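You operate a simulated robot arm through the tools that you are given. There is no shell and no other tool. Be economical: measure what you need, move in short steps, check, and stop when the job is done.

You are at the controls of a simulated robot arm. One attempt, no reset.

## Task
Spray the smear on the narrow window and wipe it off.
Fine: blind up for this, down at the end; use the blue spray bottle and stand it on the plant bench, small blue cloth back where it lay. Set down upright: blue spray bottle. What is to be rubbed or washed off counts as gone when no trace of it is left.

It is judged by the outcome, as a careful person would: the job done as asked, and still so three seconds after it is handed in. It fails if anything else is knocked over, pushed out of place, dropped, spilled or broken. Flat cloth is picked up by pressing the open fingertips on it (5 to 10 N) and closing them slowly along it; thin cloth reads only 2 to 8 mm in the jaws.

## Robot
A 6-joint arm with a two-finger parallel gripper, fixed in place. Base frame: the origin is at the foot of the arm, x ahead of it, y to its left, z up. Units: mm, rad, N and s.
With the tool pointing down near the work surface it reaches from about 100 to 720 mm from the base axis. Its first joint turns from -2.897 to 2.897 rad. Payload 3.91 kg.
The TCP is the grasp point between the finger pads, 30 mm short of the fingertips. In the tool frame z runs along the fingers and y along their closing line. Largest opening 110 mm; finger width 20, thickness 10; the body of the gripper, 48 by 112 mm, starts 55 mm behind the TCP.
Orientation is told as [roll, pitch, yaw] about the base's x, y, z axes, in that order, counted from this pose: with the fingers straight down and closing along the base's y, the tool's x points along the base's -x, its y along +y and its z along -z.

## Interface
- The arm moves only by the tool jog_arm. Its argument "moves" is a list of rows, each a list of 7 numbers: the shift along the tool's x, y, z in mm, then the turn, a rotation vector about the tool's x, y, z in rad, then the opening, from 0 (shut) to 1 (fully open). In form: [[tx, ty, tz, rx, ry, rz, jaw], ...]. A call has 1 to 20 rows; each row is the pose to reach, as a shift and turn from the pose commanded when the call began, along the tool's axes at that moment. Each row takes 0.2 s and may step no farther than 50 mm and 0.15 rad from the row before; otherwise, or with a gripper value out of range, the whole call is refused. Where a pose cannot be reached the arm comes as near as it can. A force on the tool above 90 N (or 10 N above the force at the start of the call, whichever is more), or a blocked arm, ends the call early, and 0.2 s more pass. The fingers move at their own pace (about 45 mm/s each) and stop on an object; they squeeze with about 24 N. The grip force told is the motor's: it shows also when the fingers shut on nothing. Time passes only in rows, and 0.2 s behind the last, so rows that repeat a pose let the fingers close. It gives the time, the measured TCP pose, the force on the tool (base axes), the opening and the grip force at its end, in the units of the frame above (readings bear some noise), with the torque about the TCP (base axes, N m) and any sound that the robot's microphone picked up, and new pictures: "show" is both (left out), scene, wrist or none.
- Cameras (640 x 400 px; columns grow to the right, rows downward): "scene" is fixed at [64.5, 491.4, 1560.1]; the picture's right is [0.93, 0.36, 0.00], its down [0.26, -0.66, -0.71] and it looks along [-0.26, 0.66, -0.70] (base axes); focal length 214 px, centre (320, 200). "wrist" rides on the gripper at [71, 22, -107] in the tool frame; the picture's right is [-0.29, 0.96, 0.00], its down [-0.76, -0.23, -0.61] and it looks along [-0.58, -0.18, 0.79] (tool axes); focal length 243 px, centre (320, 200). There is no depth. A picture from a camera that has moved, and an enlarged one, comes with that camera's place and axes in the base frame and with its lens. The place of the scene camera against the robot may be out by one fixed shift of up to 25 mm in any direction.
- move_column(by): slides the trunk up (or, below 0, down) by that many mm; the arm rides with it, the base frame stays. It gives what a move gives, with no picture.
- close_up(camera, box): a new picture of the part [left, top, right, bottom] of that camera's present view, enlarged. It takes no simulated time.
- close_job(): hands the job in; it is judged then, once.

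Go step by step. Nothing tells you positions but the pictures and the camera data: compare them with the known pose of the tool, close in by small moves and look again before you grip or let go. The budget is 120 turns and 200 pictures, counting those below and the enlarged ones. Unless the task says otherwise, let go and move clear before handing in, and close with one line.

The tools are called after "Emit:" as a command line: name --pt "numbers of a row" for each row, then --argument value for the rest, lists and objects as JSON in quotes. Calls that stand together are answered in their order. jog_arm: Moves the arm, as the interface text tells. Its arguments: {"type":"object","properties":{"moves":{"type":"array","items":{"type":"array","items":{"type":"number"}}},"show":{"type":"string","enum":["both","scene","wrist","none"]}},"required":["moves"]} The other tools are called the same way: move_column (by) slides the trunk up or down; close_up (camera, box) takes an enlarged picture of a part of a camera's view; close_job () hands the job in.

At the start:

```text
time_s: 0.0
ee_pos: [245.7, 213.5, 1409.7]
tool_rot: [0.002, -0.001, 0.0]
ft_force: [-0.7, -0.3, 1.0]
moment: [-0.02, 0.01, -0.02]
gripper_width: 110.0
finger_force: 0.0
trunk travel left (down, up): [-575.0, 15.0]
```

scene: 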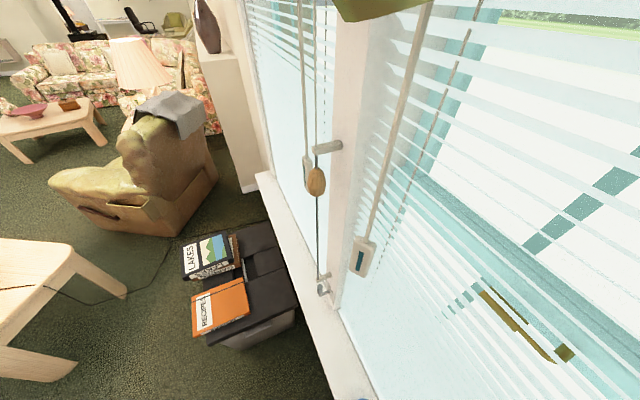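
wrist: 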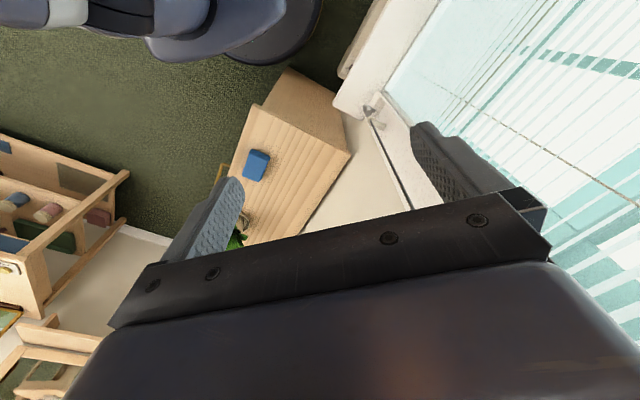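

I see blinds over two windows in the scene view, with pull cords between them. The wrist view shows a bench with a blue item. I'll enlarge these parts before moving.

Emit:
close_up --camera "scene" --box '[240, 80, 440, 320]'

Emit:
close_up --camera "wrist" --box '[180, 60, 440, 260]'

Emit:
close_up --camera "scene" --box '[400, 220, 640, 400]'

Emit:
close_up --camera "wrist" --box '[0, 120, 240, 400]'

```text
1.67 times, centred on (340, 200) of scene
camera zoom: at [64.5, 491.4, 1560.1], right [0.93, 0.36, 0.0], down [0.26, -0.66, -0.71], along [-0.26, 0.66, -0.7], focal length 358 px, centre (287, 200)
```

zoom: 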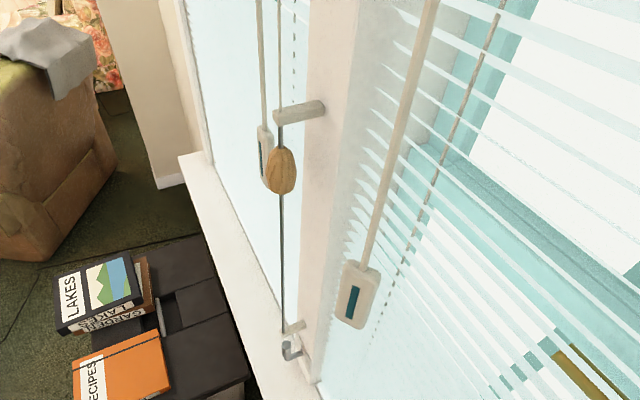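

```text
2.00 times, centred on (310, 160) of wrist
camera zoom: at [174.4, 234.8, 1516.1], right [0.29, 0.96, 0.0], down [0.76, -0.23, 0.61], along [0.58, -0.18, -0.79], focal length 485 px, centre (340, 280)
```

zoom: 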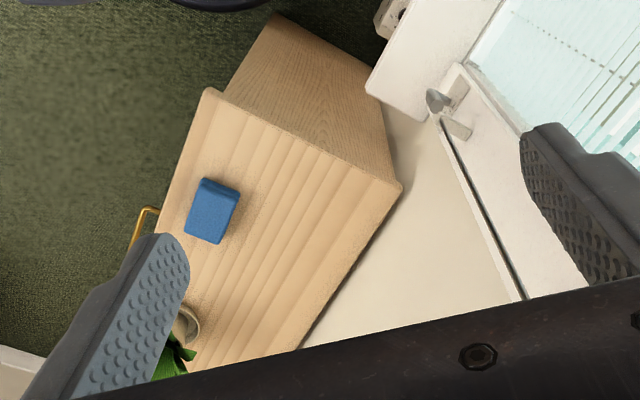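

```text
2.22 times, centred on (520, 310) of scene
camera zoom: at [64.5, 491.4, 1560.1], right [0.93, 0.36, 0.0], down [0.26, -0.66, -0.71], along [-0.26, 0.66, -0.7], focal length 477 px, centre (-124, -44)
```

zoom: 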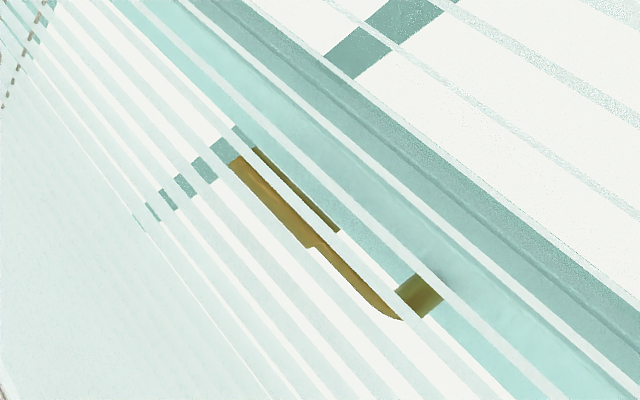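

```text
1.43 times, centred on (120, 260) of wrist
camera zoom: at [174.4, 234.8, 1516.1], right [0.29, 0.96, 0.0], down [0.76, -0.23, 0.61], along [0.58, -0.18, -0.79], focal length 347 px, centre (606, 114)
```

zoom: 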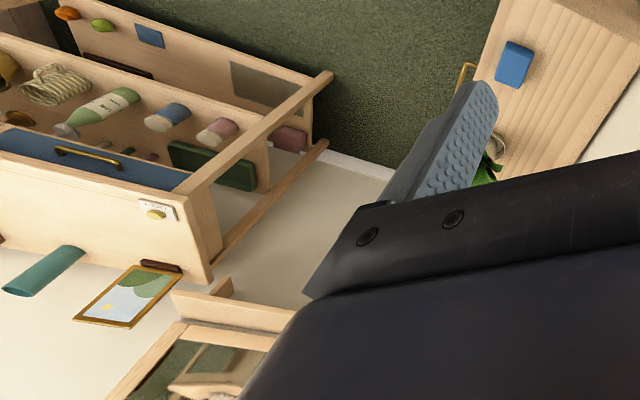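

The window wall runs diagonally ahead-left of the robot, a bench with a blue block is ahead, and a shelf unit is to the right. I'll back off from the wall a little and turn the wrist to look toward the shelf.

Emit:
jog_arm --pt "0 -40 0 0 0 0.15 1" --pt "0 -80 0 0 0 0.3 1" --pt "0 -120 0 0 0 0.45 1" --pt "0 -160 0 0 0 0.6 1" --pt "0 -200 0 0 0 0.75 1" --pt "0 -200 0 0 0 0.9 1" --show "wrist"

```text
time_s: 1.4
ee_pos: [252.5, 12.4, 1390.6]
tool_rot: [0.003, -0.002, -0.902]
ft_force: [-0.4, -0.9, 0.1]
moment: [0.02, 0.01, -0.02]
gripper_width: 110.1
finger_force: 0.0
out of reach, approached as far as the arm can: row 2, 3, 4, 5, 6
trunk travel left (down, up): [-575.0, 15.0]
camera wrist: at [225.7, 82.4, 1497.1], right [0.93, 0.36, 0.0], down [0.29, -0.74, 0.61], along [0.23, -0.56, -0.79], focal length 243 px, centre (320, 200)
```

wrist: 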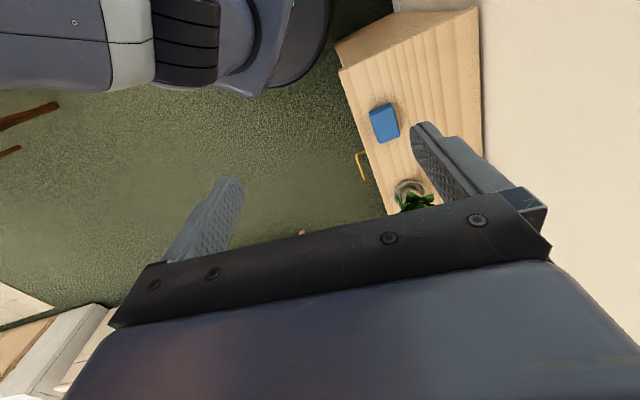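

The shelf is hidden behind the gripper now. I'll lower the trunk some for reach, then tilt the tool up to look across at it.

Emit:
move_column --by -250

Emit:
jog_arm --pt "0 0 0 0 -0.15 0 1" --pt "0 0 0 0 -0.3 0 1" --pt "0 0 0 0 -0.45 0 1" --pt "0 0 0 0 -0.6 0 1" --pt "0 0 0 0 -0.75 0 1" --show "wrist"

```text
time_s: 4.0
ee_pos: [252.7, 14.3, 1140.7]
tool_rot: [0.003, 0.0, -0.901]
ft_force: [-0.8, 0.5, 0.2]
moment: [0.0, -0.03, -0.01]
gripper_width: 110.3
finger_force: 0.1
trunk travel left (down, up): [-325.0, 265.0]
```

```text
time_s: 5.2
ee_pos: [252.9, 13.0, 1140.6]
tool_rot: [0.007, -0.752, -0.908]
ft_force: [0.2, -0.2, 0.2]
moment: [0.01, -0.04, -0.02]
gripper_width: 110.0
finger_force: 0.1
trunk travel left (down, up): [-325.0, 265.0]
camera wrist: at [192.0, 124.5, 1169.6], right [0.88, 0.43, 0.2], down [-0.1, -0.26, 0.96], along [0.46, -0.87, -0.18], focal length 243 px, centre (320, 200)
```

wrist: 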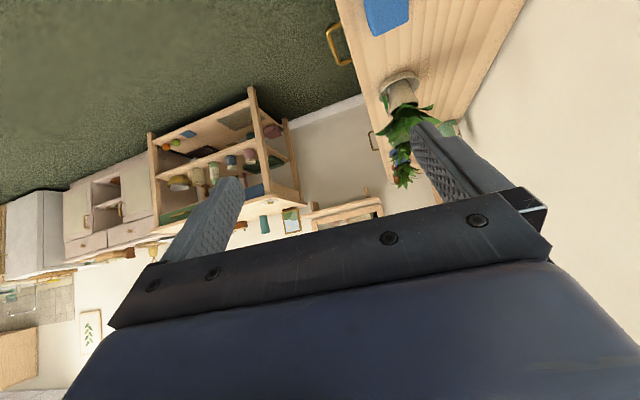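

The shelf is far off in the room and out of play. The bench holds the blue object, a plant and something behind it, so I'll enlarge that.

Emit:
close_up --camera "wrist" --box '[300, 0, 540, 200]'

Emit:
close_up --camera "scene" --box '[300, 180, 480, 400]'

```text
2.00 times, centred on (420, 100) of wrist
camera zoom: at [192.0, 124.5, 1169.6], right [0.88, 0.43, 0.2], down [-0.1, -0.26, 0.96], along [0.46, -0.87, -0.18], focal length 485 px, centre (120, 400)
```

zoom: 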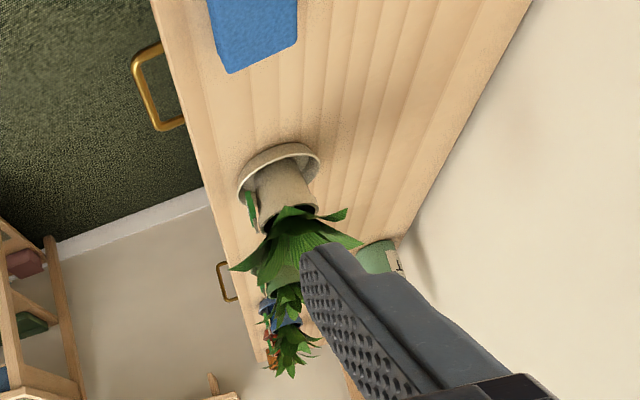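

```text
1.82 times, centred on (390, 290) of scene
camera zoom: at [64.5, 491.4, 1560.1], right [0.93, 0.36, 0.0], down [0.26, -0.66, -0.71], along [-0.26, 0.66, -0.7], focal length 390 px, centre (193, 36)
```

zoom: 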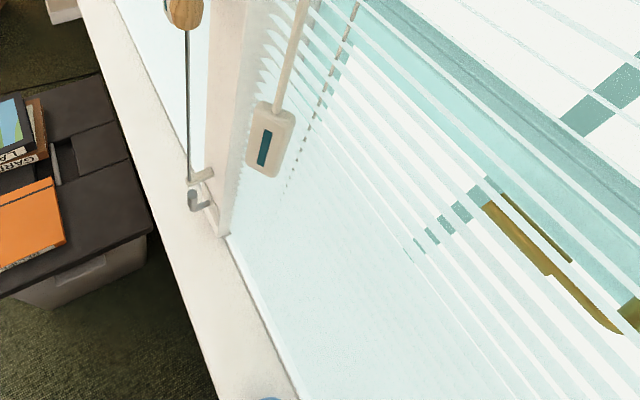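

I still need to view the windows square-on, so I'll rotate the tool about the vertical to face the window wall.

Emit:
jog_arm --pt "0 0 0 -0.0981 0 -0.1053 1" --pt "0 0 0 -0.1962 0 -0.2106 1" --pt "0 0 0 -0.2943 0 -0.3159 1" --pt "0 0 0 -0.3924 0 -0.4212 1" --pt "0 0 0 -0.4905 0 -0.5265 1" --pt "0 0 0 -0.5886 0 -0.6318 1" --pt "0 0 0 -0.6867 0 -0.7371 1" --pt "0 0 0 -0.7848 0 -0.8424 1" --pt "0 0 0 -0.8829 0 -0.9477 1" --pt "0 0 0 -0.981 0 -1.053 1" --pt "0 0 0 -1.0791 0 -1.1583 1" --pt "0 0 0 -1.1772 0 -1.2636 1" --pt "0 0 0 -1.2753 0 -1.3689 1" --show "wrist"

```text
time_s: 6.7
ee_pos: [244.0, 80.9, 1134.2]
tool_rot: [-0.006, -0.724, 0.323]
ft_force: [0.1, 0.3, -0.4]
moment: [-0.01, 0.0, 0.01]
gripper_width: 110.1
finger_force: 0.0
trunk travel left (down, up): [-325.0, 265.0]
stopped in row 7: the arm was blocked; the commanded pose is now the measured one
camera wrist: at [119.3, 62.6, 1167.4], right [-0.09, 0.98, 0.19], down [0.23, -0.16, 0.96], along [0.97, 0.13, -0.21], focal length 243 px, centre (320, 200)
```

wrist: 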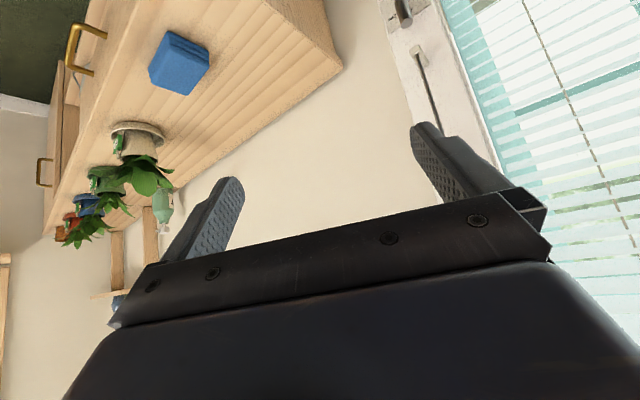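

The arm reached a joint limit, apparently without contact. The picture already helps, so I'll enlarge it.

Emit:
close_up --camera "wrist" --box '[30, 20, 250, 320]'

Emit:
close_up --camera "wrist" --box '[360, 0, 640, 260]'

```text
1.33 times, centred on (140, 170) of wrist
camera zoom: at [119.3, 62.6, 1167.4], right [-0.09, 0.98, 0.19], down [0.23, -0.16, 0.96], along [0.97, 0.13, -0.21], focal length 324 px, centre (560, 240)
```

zoom: 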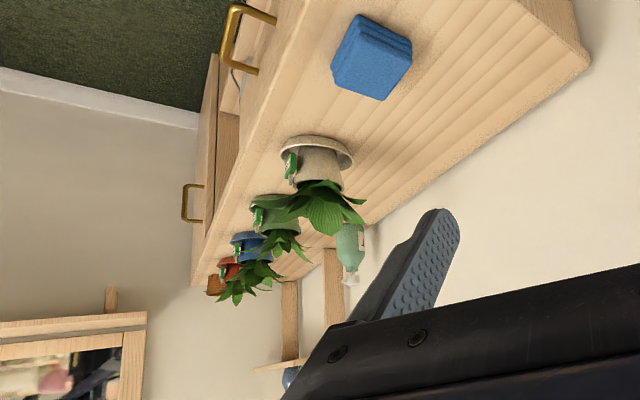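

```text
1.54 times, centred on (500, 130) of wrist
camera zoom: at [119.3, 62.6, 1167.4], right [-0.09, 0.98, 0.19], down [0.23, -0.16, 0.96], along [0.97, 0.13, -0.21], focal length 373 px, centre (43, 308)
```

zoom: 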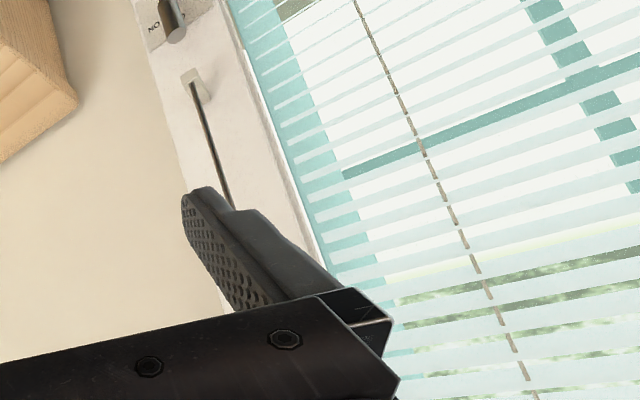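

I see pots on the bench, a mint spray bottle behind them, a hutch shelf with something blue on it, and a folded blue cloth. I'll untilt, then yaw toward the windows and tilt again to see them clear of the limit.

Emit:
jog_arm --pt "0 0 0 0 0.15 0 1" --pt "0 0 0 0 0.3 0 1" --pt "0 0 0 0 0.45 0 1" --pt "0 0 0 0 0.6 0 1" --pt "0 0 0 0 0.72 0 1" --show "none"

Emit:
jog_arm --pt "0 0 0 0 0 -0.12 1" --pt "0 0 0 0 0 -0.24 1" --pt "0 0 0 0 0 -0.36 1" --pt "0 0 0 0 0 -0.48 1" --show "wrist"

```text
time_s: 7.4
ee_pos: [223.2, 101.3, 1141.9]
tool_rot: [-0.001, -0.393, 0.467]
ft_force: [-0.1, 0.7, -0.6]
moment: [0.03, -0.03, -0.04]
gripper_width: 110.2
finger_force: 0.0
trunk travel left (down, up): [-325.0, 265.0]
stopped in row 3: the arm was blocked; the commanded pose is now the measured one
```

```text
time_s: 8.4
ee_pos: [223.8, 101.8, 1141.6]
tool_rot: [-0.191, -0.346, 0.981]
ft_force: [0.5, -0.2, -0.6]
moment: [0.02, 0.01, 0.0]
gripper_width: 109.9
finger_force: 0.2
trunk travel left (down, up): [-325.0, 265.0]
camera wrist: at [132.7, 40.9, 1211.7], right [-0.6, 0.8, -0.07], down [0.37, 0.35, 0.86], along [0.71, 0.49, -0.51], focal length 243 px, centre (320, 200)
```

wrist: 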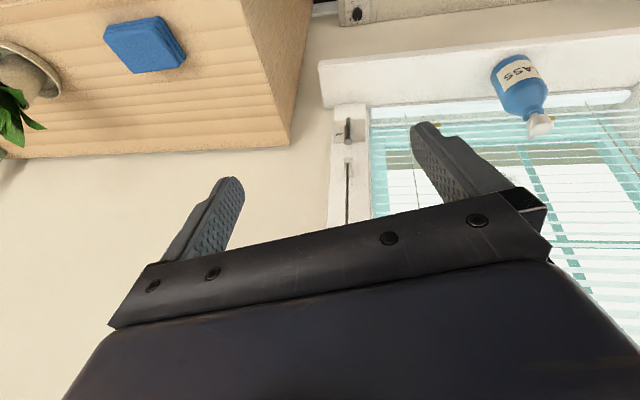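

The blue spray bottle labelled GLASS stands on the window sill. I'll turn a bit further and tilt up to see the windows.

Emit:
jog_arm --pt "0 0 0 0 -0.12 -0.08 1" --pt "0 0 0 0 -0.24 -0.16 1" --pt "0 0 0 0 -0.36 -0.24 1" --pt "0 0 0 0 -0.48 -0.32 1" --show "wrist"

```text
time_s: 9.0
ee_pos: [202.2, 144.1, 1132.5]
tool_rot: [-0.252, -0.507, 1.428]
ft_force: [0.8, 0.5, -0.1]
moment: [0.01, 0.01, 0.01]
gripper_width: 109.8
finger_force: 0.1
trunk travel left (down, up): [-325.0, 265.0]
stopped in row 3: the arm was blocked; the commanded pose is now the measured one
camera wrist: at [139.2, 41.7, 1183.4], right [-0.86, 0.5, -0.07], down [0.12, 0.34, 0.93], along [0.49, 0.8, -0.35], focal length 243 px, centre (320, 200)
```

wrist: 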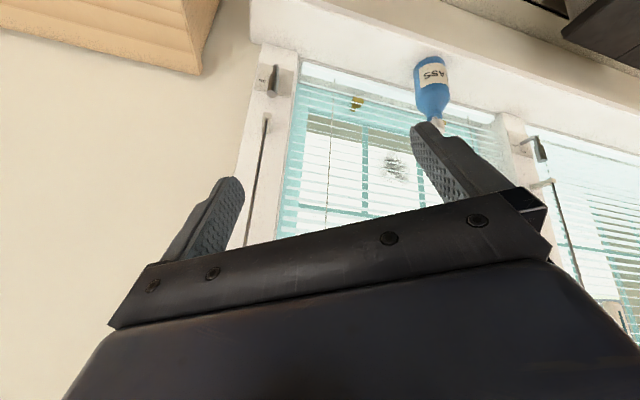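

The smear is visible on the near window, which looks narrower than the one to its left. Enlarging both posts and the smear.

Emit:
close_up --camera "wrist" --box '[220, 40, 460, 240]'

Emit:
close_up --camera "wrist" --box '[440, 60, 640, 340]'

```text
2.00 times, centred on (340, 140) of wrist
camera zoom: at [139.2, 41.7, 1183.4], right [-0.86, 0.5, -0.07], down [0.12, 0.34, 0.93], along [0.49, 0.8, -0.35], focal length 485 px, centre (280, 320)
```

zoom: 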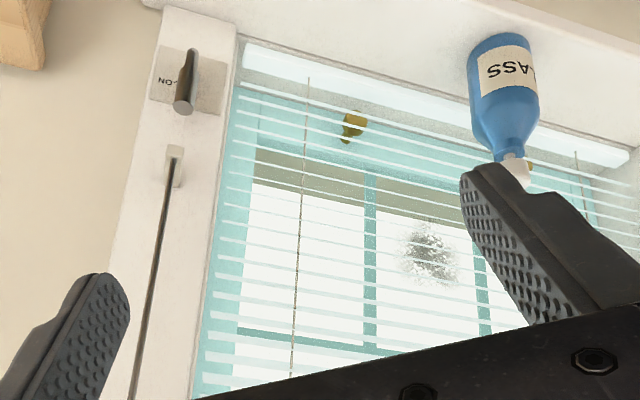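

```text
1.43 times, centred on (540, 200) of wrist
camera zoom: at [139.2, 41.7, 1183.4], right [-0.86, 0.5, -0.07], down [0.12, 0.34, 0.93], along [0.49, 0.8, -0.35], focal length 347 px, centre (6, 200)
```

zoom: 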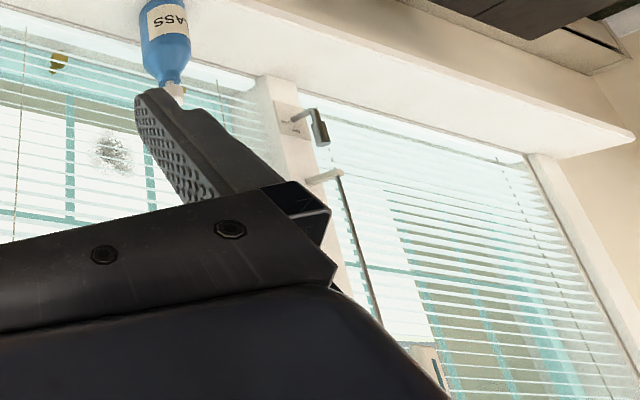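

I'll enlarge the label plates heavily to see which control belongs to which window.

Emit:
close_up --camera "wrist" --box '[250, 55, 310, 105]'

Emit:
close_up --camera "wrist" --box '[500, 120, 560, 170]'

Emit:
close_up --camera "scene" --box '[290, 240, 370, 310]'

Emit:
close_up --camera "scene" --box '[285, 0, 445, 110]'

```text
8.00 times, centred on (280, 80) of wrist
camera zoom: at [139.2, 41.7, 1183.4], right [-0.86, 0.5, -0.07], down [0.12, 0.34, 0.93], along [0.49, 0.8, -0.35], focal length 1941 px, centre (640, 1160)
```

zoom: 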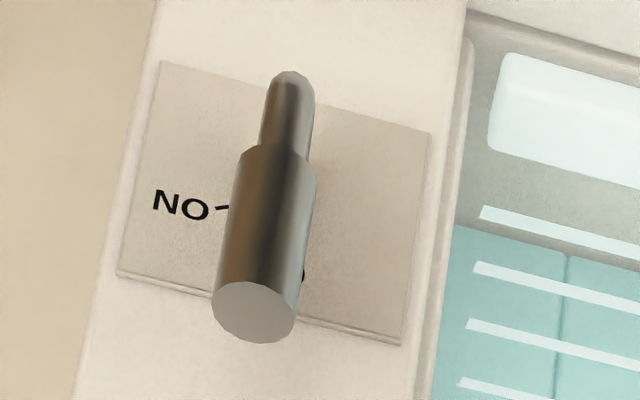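

```text
8.00 times, centred on (530, 145) of wrist
camera zoom: at [139.2, 41.7, 1183.4], right [-0.86, 0.5, -0.07], down [0.12, 0.34, 0.93], along [0.49, 0.8, -0.35], focal length 1941 px, centre (-1360, 640)
```

zoom: 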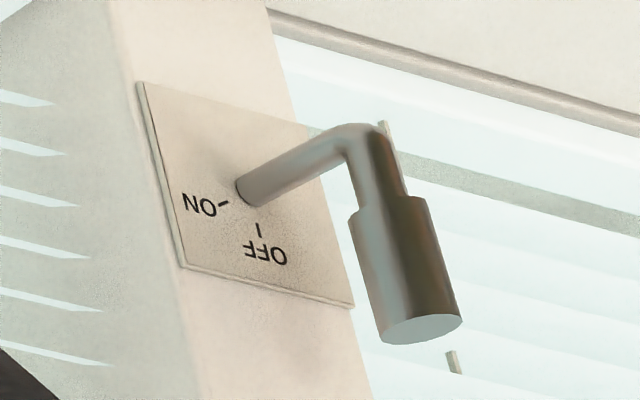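

```text
5.71 times, centred on (330, 275) of scene
camera zoom: at [64.5, 491.4, 1560.1], right [0.93, 0.36, 0.0], down [0.26, -0.66, -0.71], along [-0.26, 0.66, -0.7], focal length 1226 px, centre (263, -229)
```

zoom: 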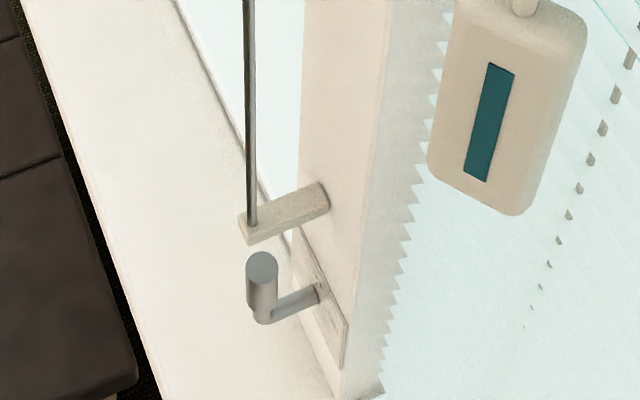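

```text
3.64 times, centred on (365, 55) of scene
camera zoom: at [64.5, 491.4, 1560.1], right [0.93, 0.36, 0.0], down [0.26, -0.66, -0.71], along [-0.26, 0.66, -0.7], focal length 780 px, centre (156, 727)
```

zoom: 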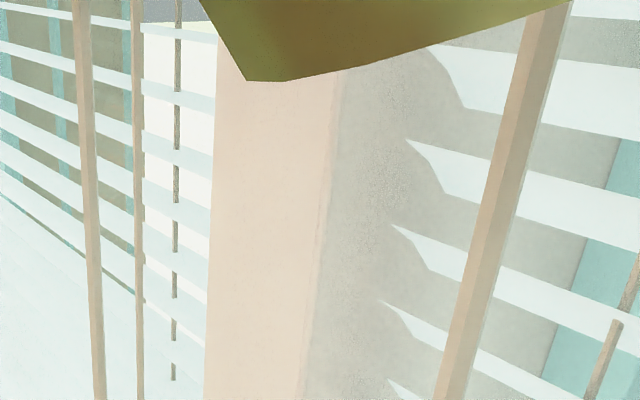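

Each post carries an ON/OFF lever plus a bead on a wire, and there is a pendant on a wand per blind. I'll move to a pose with more room, tool horizontal facing the windows, to see the upper parts.

Emit:
jog_arm --pt "9 -26 1 0.044 -0.12 0.058 1" --pt "18 -51 3 0.088 -0.241 0.116 1" --pt "27 -77 4 0.132 -0.361 0.174 1" --pt "36 -102 6 0.176 -0.482 0.231 1" --pt "44 -128 7 0.221 -0.602 0.289 1" --pt "53 -153 9 0.265 -0.723 0.347 1" --pt "62 -179 10 0.309 -0.843 0.405 1" --pt "71 -204 12 0.353 -0.964 0.463 1" --show "wrist"

```text
time_s: 9.5
ee_pos: [173.3, 182.3, 1128.8]
tool_rot: [-0.256, -0.629, 1.743]
ft_force: [-0.1, 0.0, -0.4]
moment: [-0.01, -0.04, -0.04]
gripper_width: 110.0
finger_force: 0.1
trunk travel left (down, up): [-325.0, 265.0]
stopped in row 2: the arm was blocked; the commanded pose is now the measured one
camera wrist: at [146.0, 61.0, 1166.7], right [-0.98, 0.21, -0.03], down [0.03, 0.24, 0.97], along [0.21, 0.95, -0.24], focal length 243 px, centre (320, 200)
```

wrist: 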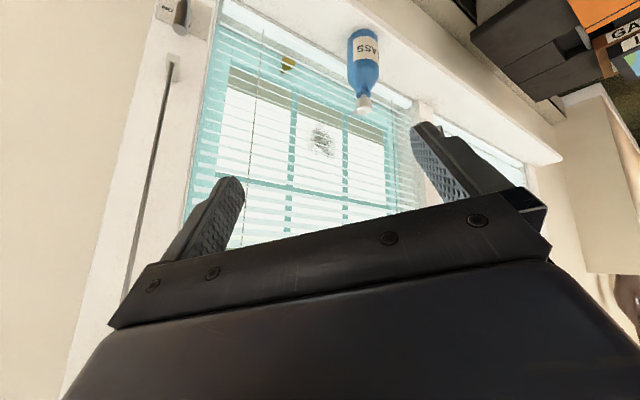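

The arm lagged near a singular pose. I'll let it settle, then translate only, outward over the bench side at height.

Emit:
jog_arm --pt "0 0 0 0 0 0 1" --pt "0 0 0 0 0 0 1" --pt "12 -17 -5 0 0 0 1" --pt "24 -35 -9 0 0 0 1" --pt "37 -52 -14 0 0 0 1" --pt "49 -69 -19 0 0 0 1" --pt "61 -87 -23 0 0 0 1" --pt "74 -104 -28 0 0 0 1" --pt "86 -121 -33 0 0 0 1" --pt "98 -139 -37 0 0 0 1" --pt "110 -156 -42 0 0 0 1" --pt "122 -173 -47 0 0 0 1" --pt "135 -191 -51 0 0 0 1" --pt "147 -208 -56 0 0 0 1" --show "wrist"

```text
time_s: 10.4
ee_pos: [146.2, 190.2, 1136.7]
tool_rot: [-0.289, -0.634, 2.007]
ft_force: [0.1, 0.5, 0.1]
moment: [0.0, 0.01, 0.02]
gripper_width: 109.9
finger_force: 0.1
trunk travel left (down, up): [-325.0, 265.0]
stopped in row 4: the arm was blocked; the commanded pose is now the measured one
camera wrist: at [149.4, 64.8, 1170.9], right [-1.0, -0.03, -0.05], down [-0.05, 0.23, 0.97], along [-0.02, 0.97, -0.23], focal length 243 px, centre (320, 200)
```

wrist: 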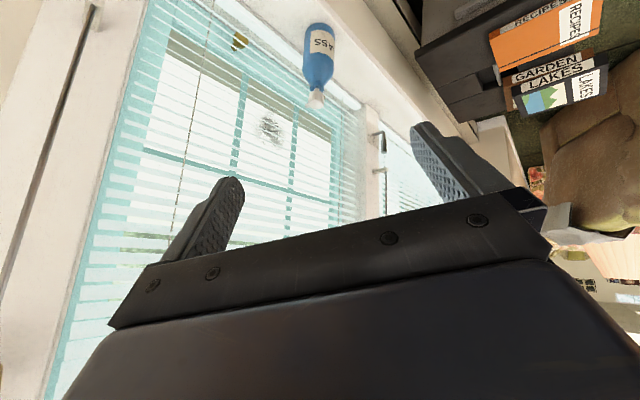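

The wrist sits too close to the base axis, which makes the arm jump. I'll untilt slowly so the wrist moves out from the axis.

Emit:
jog_arm --pt "0 0 0 0 0 0 1" --pt "0 0 0 0 0 0 1" --pt "0 0 0 -0.014 0.036 0 1" --pt "0 0 0 -0.028 0.071 0 1" --pt "0 0 0 -0.042 0.107 0 1" --pt "0 0 0 -0.055 0.143 0 1" --pt "0 0 0 -0.069 0.178 0 1" --pt "0 0 0 -0.083 0.214 0 1" --pt "0 0 0 -0.097 0.25 0 1" --pt "0 0 0 -0.111 0.285 0 1" --pt "0 0 0 -0.125 0.321 0 1" --pt "0 0 0 -0.138 0.357 0 1" --pt "0 0 0 -0.152 0.392 0 1" --pt "0 0 0 -0.166 0.428 0 1" --pt "0 0 0 -0.18 0.464 0 1" --pt "0 0 0 -0.194 0.499 0 1" --pt "0 0 0 -0.208 0.535 0 1" --pt "0 0 0 -0.221 0.571 0 1" --pt "0 0 0 -0.235 0.606 0 1" --pt "0 0 0 -0.249 0.642 0 1" --show "none"

```text
time_s: 14.6
ee_pos: [147.1, 190.5, 1136.3]
tool_rot: [0.001, 0.002, 1.909]
ft_force: [-0.4, -0.4, 0.5]
moment: [0.02, -0.01, -0.01]
gripper_width: 109.9
finger_force: 0.0
trunk travel left (down, up): [-325.0, 265.0]
```

That settled. Now I'll move out over the bench side with the tool vertical, and yaw square to the window.

Emit:
jog_arm --pt "15 -12 0 0 0 0.075 1" --pt "30 -24 0 0 0 0.15 1" --pt "45 -35 0 0 0 0.225 1" --pt "60 -47 0 0 0 0.3 1" --pt "75 -59 0 0 0 0.375 1" --pt "91 -71 0 0 0 0.45 1" --pt "106 -83 0 0 0 0.525 1" --pt "121 -94 0 0 0 0.6 1" --pt "136 -106 0 0 0 0.675 1" --pt "151 -118 0 0 0 0.75 1" --pt "166 -130 0 0 0 0.825 1" --pt "181 -141 0 0 0 0.9 1" --pt "196 -153 0 0 0 0.975 1" --pt "211 -165 0 0 0 1.05 1" --pt "226 -177 0 0 0 1.124 1" --show "wrist"

```text
time_s: 17.8
ee_pos: [390.1, 35.6, 1134.0]
tool_rot: [-0.001, 0.0, 0.785]
ft_force: [0.5, -0.2, 1.1]
moment: [0.0, 0.0, 0.0]
gripper_width: 110.0
finger_force: 0.1
trunk travel left (down, up): [-325.0, 265.0]
camera wrist: at [324.6, 0.6, 1241.2], right [-0.47, 0.88, 0.0], down [0.7, 0.37, 0.61], along [0.54, 0.29, -0.79], focal length 243 px, centre (320, 200)
```

wrist: 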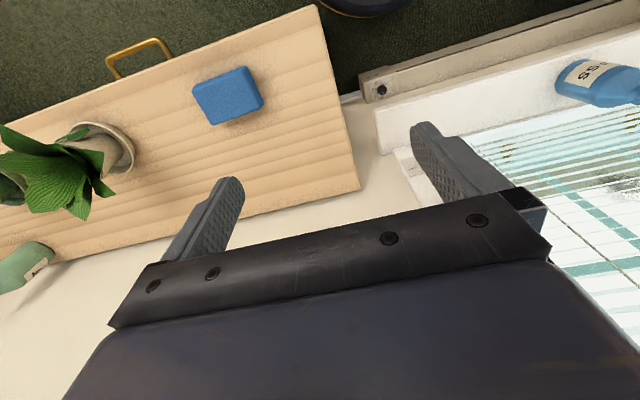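

Good view of the bench edge and bottle. Now I'll tilt the tool up to horizontal to look at the upper part of the windows and their controls.

Emit:
jog_arm --pt "0 0 0 0 -0.09 0 1" --pt "0 0 0 0 -0.18 0 1" --pt "0 0 0 0 -0.27 0 1" --pt "0 0 0 0 -0.36 0 1" --pt "0 0 0 0 -0.45 0 1" --pt "0 0 0 0 -0.54 0 1" --pt "0 0 0 0 -0.63 0 1" --pt "0 0 0 0 -0.72 0 1" --pt "0 0 0 0 -0.81 0 1" --pt "0 0 0 0 -0.9 0 1" --pt "0 0 0 0 -0.99 0 1" --pt "0 0 0 0 -1.08 0 1" --pt "0 0 0 0 -1.17 0 1" --pt "0 0 0 0 -1.26 0 1" --pt "0 0 0 0 -1.35 0 1" --show "wrist"

```text
time_s: 21.0
ee_pos: [390.2, 35.6, 1135.4]
tool_rot: [0.003, -1.351, 0.784]
ft_force: [-0.6, 0.6, -0.4]
moment: [0.01, -0.03, 0.0]
gripper_width: 109.9
finger_force: 0.1
trunk travel left (down, up): [-325.0, 265.0]
camera wrist: at [289.9, -33.5, 1089.0], right [-0.63, 0.72, 0.28], down [-0.14, -0.47, 0.87], along [0.76, 0.51, 0.39], focal length 243 px, centre (320, 200)
```

wrist: 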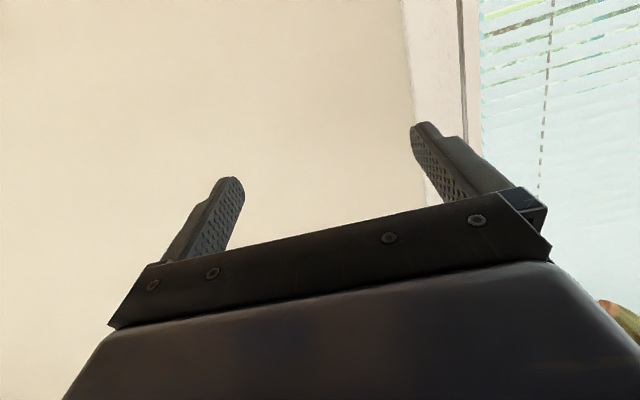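

I'll turn left about the vertical to bring the window's upper right into view.

Emit:
jog_arm --pt "0 0 0 -0.085 0 -0.019 1" --pt "0 0 0 -0.17 0 -0.038 1" --pt "0 0 0 -0.255 0 -0.057 1" --pt "0 0 0 -0.34 0 -0.076 1" --pt "0 0 0 -0.425 0 -0.095 1" --pt "0 0 0 -0.51 0 -0.114 1" --pt "0 0 0 -0.6 0 -0.134 1" --pt "0 0 0 -0.683 0 -0.153 1" --show "wrist"

```text
time_s: 22.8
ee_pos: [390.2, 36.0, 1135.6]
tool_rot: [0.006, -1.348, 1.482]
ft_force: [-0.4, 0.2, 0.6]
moment: [0.03, 0.01, 0.0]
gripper_width: 109.9
finger_force: 0.1
trunk travel left (down, up): [-325.0, 265.0]
camera wrist: at [358.2, -81.8, 1089.2], right [-0.95, 0.14, 0.28], down [0.2, -0.44, 0.87], along [0.25, 0.88, 0.39], focal length 243 px, centre (320, 200)
```

wrist: 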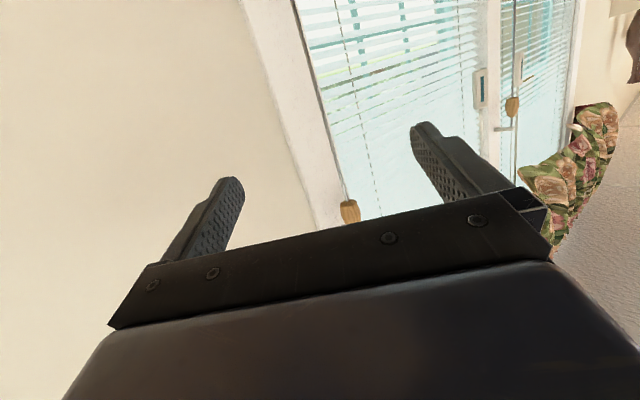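

The wooden bead for the near blind is at its upper right post, about z 1285, at the same height as the other one. Enlarging it and the pendant.

Emit:
close_up --camera "wrist" --box '[300, 150, 400, 220]'

Emit:
close_up --camera "wrist" --box '[460, 30, 560, 150]'

```text
5.71 times, centred on (350, 185) of wrist
camera zoom: at [358.2, -81.8, 1089.2], right [-0.95, 0.14, 0.28], down [0.2, -0.44, 0.87], along [0.25, 0.88, 0.39], focal length 1386 px, centre (149, 286)
```

zoom: 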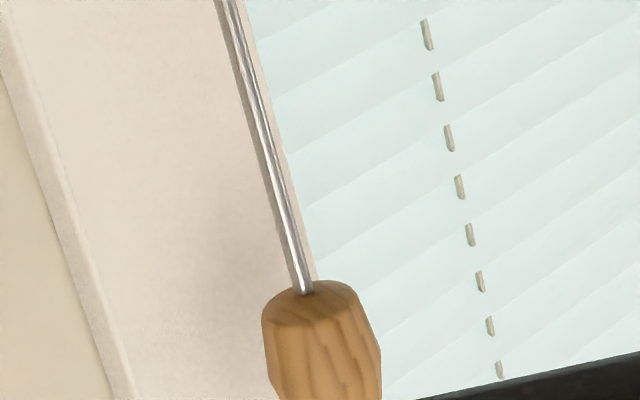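

```text
3.33 times, centred on (510, 90) of wrist
camera zoom: at [358.2, -81.8, 1089.2], right [-0.95, 0.14, 0.28], down [0.2, -0.44, 0.87], along [0.25, 0.88, 0.39], focal length 809 px, centre (-313, 567)
```

zoom: 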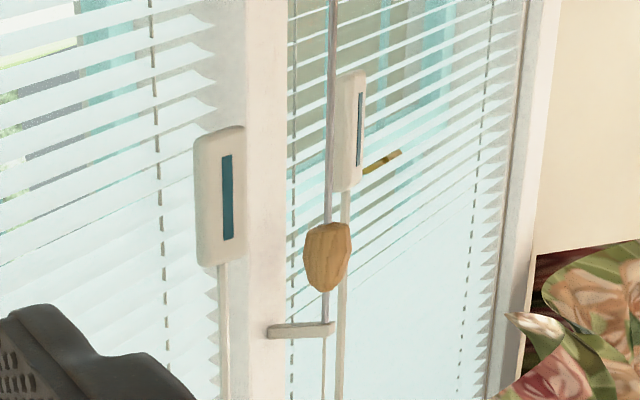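

I'll raise the trunk 150 mm and turn back to face the wall squarely.

Emit:
move_column --by 150

Emit:
jog_arm --pt "0 0 0 0.085 0 0.019 1" --pt "0 0 0 0.17 0 0.038 1" --pt "0 0 0 0.255 0 0.057 1" --pt "0 0 0 0.34 0 0.076 1" --pt "0 0 0 0.425 0 0.095 1" --pt "0 0 0 0.51 0 0.114 1" --pt "0 0 0 0.6 0 0.134 1" --pt "0 0 0 0.683 0 0.153 1" --show "none"

Emit:
jog_arm --pt "-1 16 7 0 -0.022 0 1" --pt "-3 31 13 0 -0.044 0 1" --pt "-4 47 20 0 -0.066 0 1" --pt "-6 63 27 0 -0.088 0 1" --pt "-7 78 34 0 -0.11 0 1" --pt "-9 94 40 0 -0.132 0 1" --pt "-10 110 47 0 -0.154 0 1" --pt "-12 125 54 0 -0.176 0 1" --pt "-13 141 60 0 -0.198 0 1" --pt "-15 157 67 0 -0.22 0 1" --show "wrist"

```text
time_s: 24.5
ee_pos: [390.0, 35.7, 1286.0]
tool_rot: [0.007, -1.348, 1.481]
ft_force: [0.3, 0.9, -0.9]
moment: [0.0, 0.0, 0.01]
gripper_width: 109.9
finger_force: 0.0
trunk travel left (down, up): [-475.0, 115.0]
```

```text
time_s: 26.3
ee_pos: [390.3, 36.3, 1284.8]
tool_rot: [0.005, -1.349, 0.78]
ft_force: [-0.6, 0.6, 0.1]
moment: [0.05, -0.04, 0.01]
gripper_width: 109.9
finger_force: 0.0
trunk travel left (down, up): [-475.0, 115.0]
```

```text
time_s: 28.5
ee_pos: [329.8, 197.5, 1284.7]
tool_rot: [0.453, -1.563, 0.333]
ft_force: [-0.3, -0.5, 0.4]
moment: [0.04, 0.01, 0.0]
gripper_width: 110.1
finger_force: 0.1
trunk travel left (down, up): [-475.0, 115.0]
camera wrist: at [237.9, 135.9, 1213.1], right [-0.67, 0.68, 0.29], down [-0.26, -0.59, 0.76], along [0.69, 0.44, 0.58], focal length 243 px, centre (320, 200)
```

wrist: 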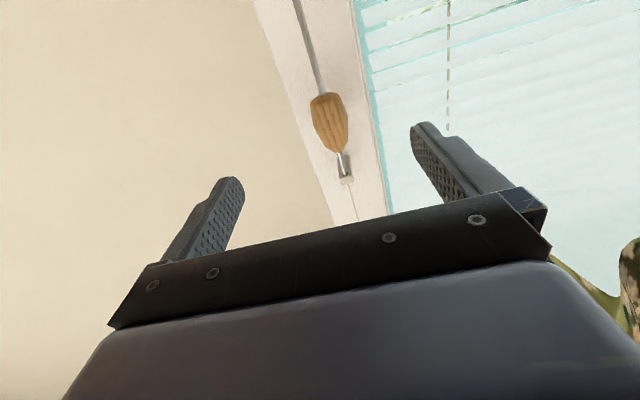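

The bead works out at about n 505, z 1296 (along the wall normal), straight ahead. I'll approach 95 mm and check alignment.

Emit:
jog_arm --pt "-3 1 20 0 0 0 1" --pt "-6 2 45 0 0 0 1" --pt "-9 3 70 0 0 0 1" --pt "-11 4 95 0 0 0 1" --show "both"

```text
time_s: 29.5
ee_pos: [391.3, 267.3, 1297.9]
tool_rot: [0.061, -1.568, 0.725]
ft_force: [0.0, -0.6, -0.5]
moment: [0.01, -0.02, -0.01]
gripper_width: 109.8
finger_force: 0.0
trunk travel left (down, up): [-475.0, 115.0]
camera wrist: at [300.7, 205.8, 1225.0], right [-0.68, 0.68, 0.29], down [-0.27, -0.59, 0.76], along [0.69, 0.44, 0.58], focal length 243 px, centre (320, 200)
```

scene: 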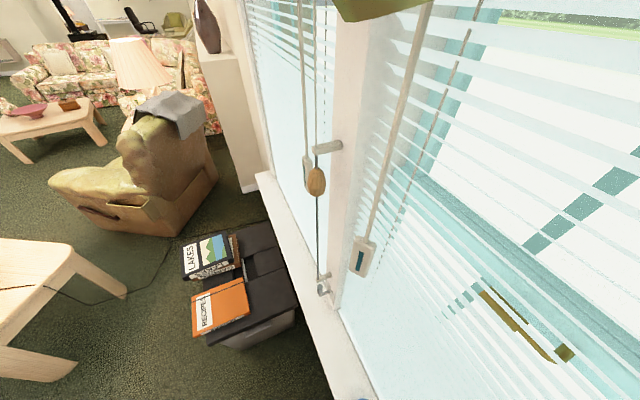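
wrist: 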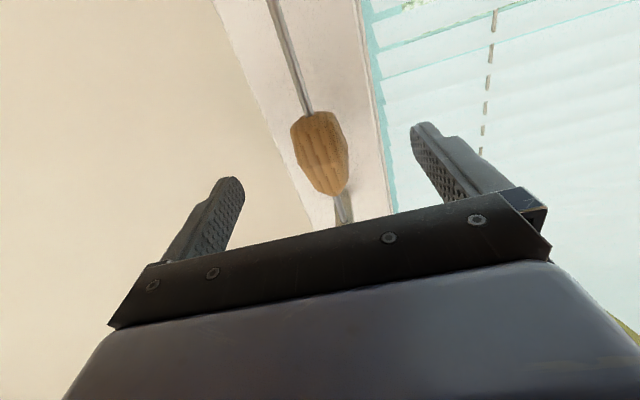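

Aligned. Move 32 mm further in and close on the bead.

Emit:
jog_arm --pt "2 0 16 0 0 0 1" --pt "4 0 32 0 0 0 1" --pt "4 0 32 0 0 0 0.6" --pt "4 0 32 0 0 0 0.3" --pt "4 0 32 0 0 0 0.1" --pt "4 0 32 0 0 0 0.1" --pt "4 0 32 0 0 0 0.1" --show "wrist"

```text
time_s: 31.1
ee_pos: [413.9, 290.6, 1293.1]
tool_rot: [-0.209, -1.569, 0.997]
ft_force: [-4.7, 4.5, -0.5]
moment: [0.01, -0.03, 0.12]
gripper_width: 32.4
finger_force: 28.6
trunk travel left (down, up): [-475.0, 115.0]
camera wrist: at [322.8, 229.6, 1221.2], right [-0.68, 0.68, 0.29], down [-0.27, -0.59, 0.76], along [0.69, 0.44, 0.58], focal length 243 px, centre (320, 200)
```

wrist: 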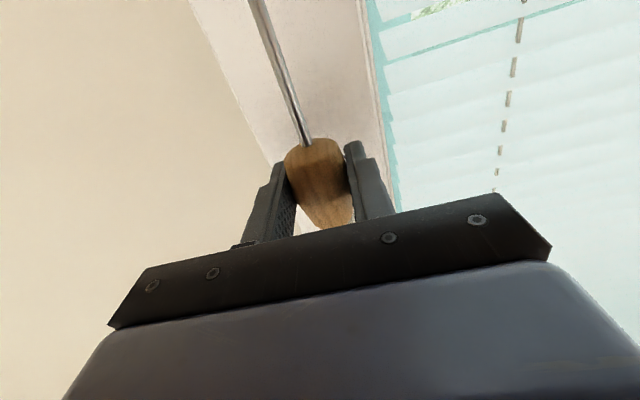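

The bead is gripped. I'll pull it down gently 80 mm and check the blind's response.

Emit:
jog_arm --pt "10 1 0 0 0 0 0.1" --pt "20 2 0 0 0 0 0.1" --pt "30 2 0 0 0 0 0.1" --pt "40 2 0 0 0 0 0.1" --pt "50 2 0 0 0 0 0.1" --pt "60 2 0 0 0 0 0.1" --pt "70 2 0 0 0 0 0.1" --pt "80 2 0 0 0 0 0.1" --show "both"

```text
time_s: 32.9
ee_pos: [412.4, 289.9, 1211.9]
tool_rot: [0.501, -1.568, 0.285]
ft_force: [7.1, 6.3, 6.3]
moment: [0.08, -0.18, 0.02]
gripper_width: 32.1
finger_force: 45.1
trunk travel left (down, up): [-475.0, 115.0]
camera wrist: at [322.3, 229.8, 1140.5], right [-0.68, 0.68, 0.29], down [-0.27, -0.59, 0.76], along [0.69, 0.44, 0.58], focal length 243 px, centre (320, 200)
```

scene: 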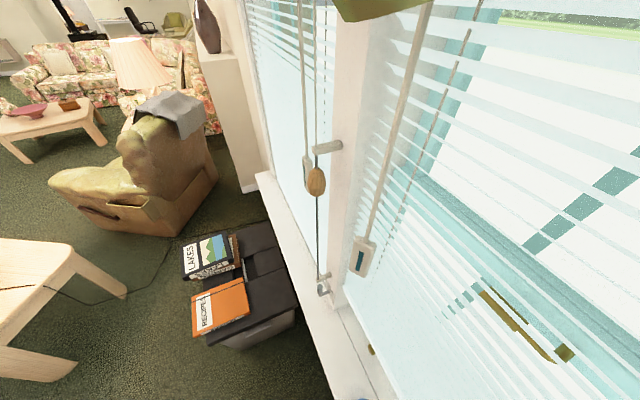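
wrist: 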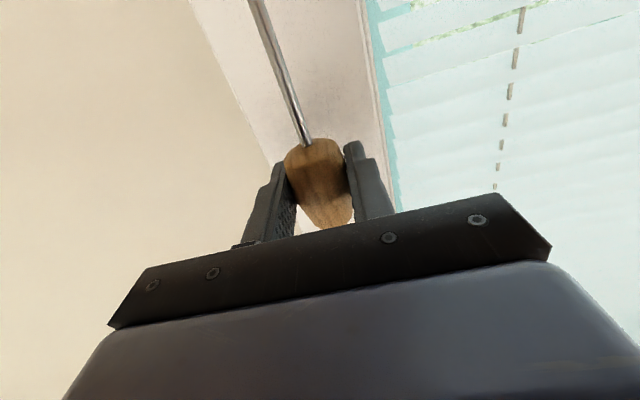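

The blind is rising with the bead. Continue pulling down.

Emit:
jog_arm --pt "15 0 1 0 0 0 0.1" --pt "30 0 1 0 0 0 0.1" --pt "45 0 1 0 0 0 0.1" --pt "60 0 1 0 0 0 0.1" --pt "75 0 1 0 0 0 0.1" --pt "90 0 1 0 0 0 0.1" --pt "105 0 1 0 0 0 0.1" --pt "120 0 1 0 0 0 0.1" --pt "135 0 1 0 0 0 0.1" --pt "150 0 1 0 0 0 0.1" --pt "165 0 1 0 0 0 0.1" --pt "180 0 1 0 0 0 0.1" --pt "195 0 1 0 0 0 0.1" --pt "210 0 1 0 0 0 0.1" --show "both"

```text
time_s: 35.7
ee_pos: [413.2, 287.7, 1041.7]
tool_rot: [0.401, -1.554, 0.437]
ft_force: [-44.8, 21.4, 2.3]
moment: [0.52, -0.67, 0.97]
gripper_width: 32.1
finger_force: 44.7
out of reach, approached as far as the arm can: row 5, 6, 7, 8, 9, 10, 11, 12, 13
trunk travel left (down, up): [-475.0, 115.0]
stopped in row 13: the force on the tool passed its limit (the readings are from after the stop); the commanded pose is now the measured one
camera wrist: at [324.6, 223.1, 971.6], right [-0.71, 0.64, 0.3], down [-0.22, -0.6, 0.77], along [0.67, 0.48, 0.57], focal length 243 px, centre (320, 200)
```

scene: 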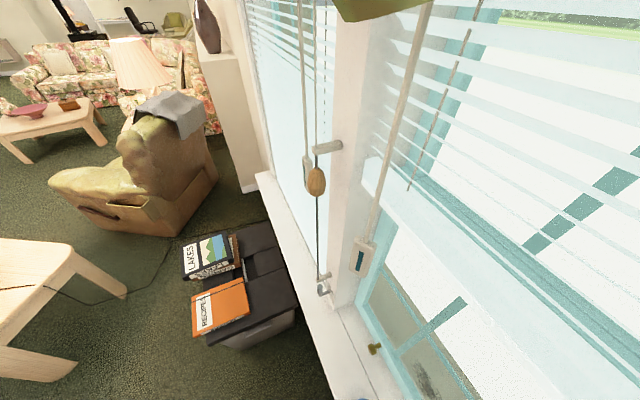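
wrist: 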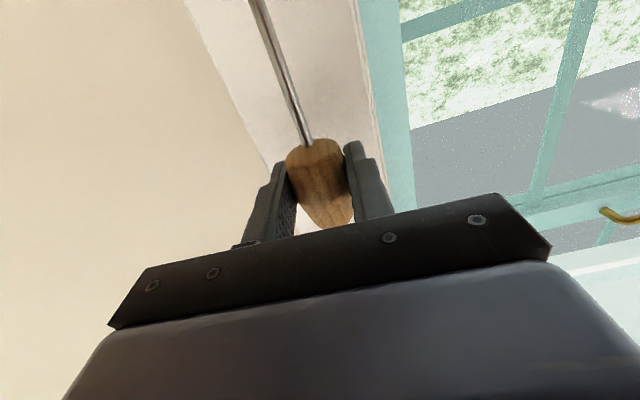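

The blind is well up and the arm hit its reach limit, so I'll use the trunk to continue down.

Emit:
move_column --by -40

```text
time_s: 36.5
ee_pos: [413.8, 289.1, 1000.3]
tool_rot: [0.313, -1.553, 0.526]
ft_force: [-55.9, 20.4, -0.9]
moment: [0.48, -0.72, 0.7]
gripper_width: 32.1
finger_force: 45.2
trunk travel left (down, up): [-435.0, 155.0]
```

A side force built up because the tool twisted slightly. I'll undo the twist and ease sideways a little.

Emit:
jog_arm --pt "0 1 0 0.017 0 0 0.1" --pt "0 2 0 0.033 0 0 0.1" --pt "0 3 0 0.05 0 0 0.1" --pt "0 3 0 0.05 0 0 0.1" --show "none"

```text
time_s: 37.3
ee_pos: [413.2, 289.3, 1004.8]
tool_rot: [0.119, -1.55, 0.719]
ft_force: [-38.3, 29.6, 3.7]
moment: [0.61, -0.58, 0.73]
gripper_width: 32.2
finger_force: 45.0
out of reach, approached as far as the arm can: row 3, 4
trunk travel left (down, up): [-435.0, 155.0]
stopped in row 4: the force on the tool passed its limit (the readings are from after the stop); the commanded pose is now the measured one
```

The arm is near a low-reach limit relative to the trunk. I'll raise the arm 60 mm with the bead, then take it down with the trunk.

Emit:
jog_arm --pt "-10 1 0 0.005 0 0 0.1" --pt "-20 2 0 0.01 0 0 0.1" --pt "-30 3 0 0.015 0 0 0.1" --pt "-45 4 0 0.02 0 0 0.1" --pt "-60 4 0 0.02 0 0 0.1" --pt "-80 4 0 0.02 0 0 0.1" --show "none"

Emit:
move_column --by -120

```text
time_s: 38.7
ee_pos: [413.3, 289.9, 1087.5]
tool_rot: [0.084, -1.555, 0.725]
ft_force: [-55.8, 15.9, 3.9]
moment: [0.04, -0.33, 0.61]
gripper_width: 32.1
finger_force: 45.7
trunk travel left (down, up): [-435.0, 155.0]
```

```text
time_s: 40.2
ee_pos: [412.3, 289.4, 964.0]
tool_rot: [0.041, -1.548, 0.771]
ft_force: [-62.6, 16.3, 0.5]
moment: [0.53, -0.7, 0.77]
gripper_width: 32.0
finger_force: 44.9
trunk travel left (down, up): [-315.0, 275.0]
```

Still a side load; I'll shift the command to relax it.

Emit:
jog_arm --pt "0 2 -1 0 0 0 0.1" --pt "0 4 -3 0 0 0 0.1" --pt "0 6 -4 0 0 0 0.1" --pt "0 6 -4 0 0 0 0.1" --show "both"

```text
time_s: 41.2
ee_pos: [413.1, 289.3, 963.4]
tool_rot: [0.319, -1.549, 0.48]
ft_force: [-4.9, 30.6, 2.3]
moment: [-0.45, 0.02, 0.19]
gripper_width: 32.4
finger_force: 44.8
trunk travel left (down, up): [-315.0, 275.0]
camera wrist: at [321.6, 227.0, 895.2], right [-0.68, 0.67, 0.3], down [-0.24, -0.59, 0.77], along [0.69, 0.45, 0.56], focal length 243 px, centre (320, 200)
```

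scene: 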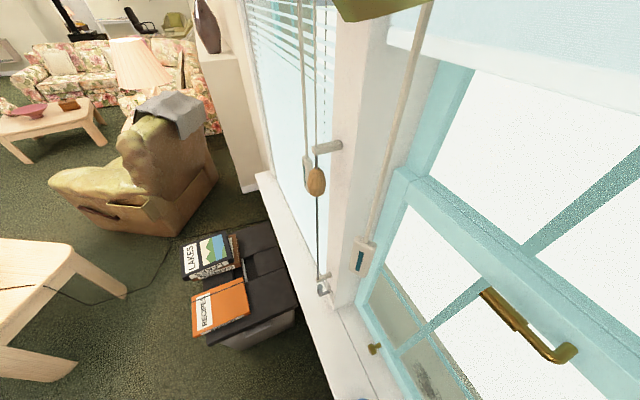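
wrist: 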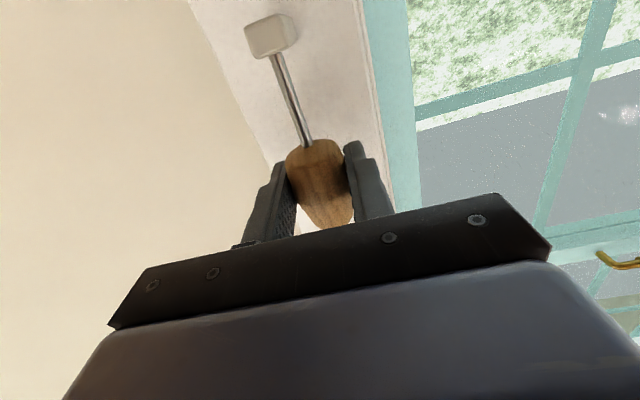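

Load relaxed, and the blind is nearly fully up. About 30 mm remain to the lower peg; trunk down 25 more.

Emit:
move_column --by -25

Emit:
jog_arm --pt "0 2 0 0 0 0 0.1" --pt "0 2 0 0 0 0 0.1" --show "wrist"

```text
time_s: 41.9
ee_pos: [413.2, 288.4, 941.2]
tool_rot: [0.464, -1.554, 0.337]
ft_force: [-2.5, 33.7, 19.2]
moment: [0.45, -0.51, 0.19]
gripper_width: 32.3
finger_force: 45.0
trunk travel left (down, up): [-290.0, 300.0]
```

```text
time_s: 42.5
ee_pos: [412.9, 290.2, 941.8]
tool_rot: [0.536, -1.553, 0.262]
ft_force: [6.0, 22.4, 22.4]
moment: [0.04, -0.19, -0.05]
gripper_width: 32.0
finger_force: 45.3
trunk travel left (down, up): [-290.0, 300.0]
camera wrist: at [321.2, 227.2, 871.5], right [-0.68, 0.67, 0.3], down [-0.25, -0.59, 0.77], along [0.69, 0.45, 0.57], focal length 243 px, centre (320, 200)
```

wrist: 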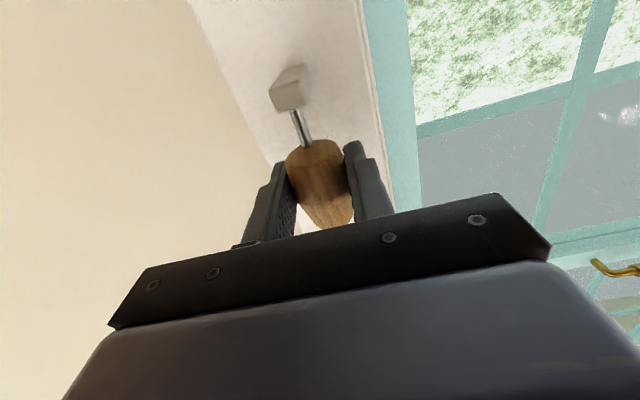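

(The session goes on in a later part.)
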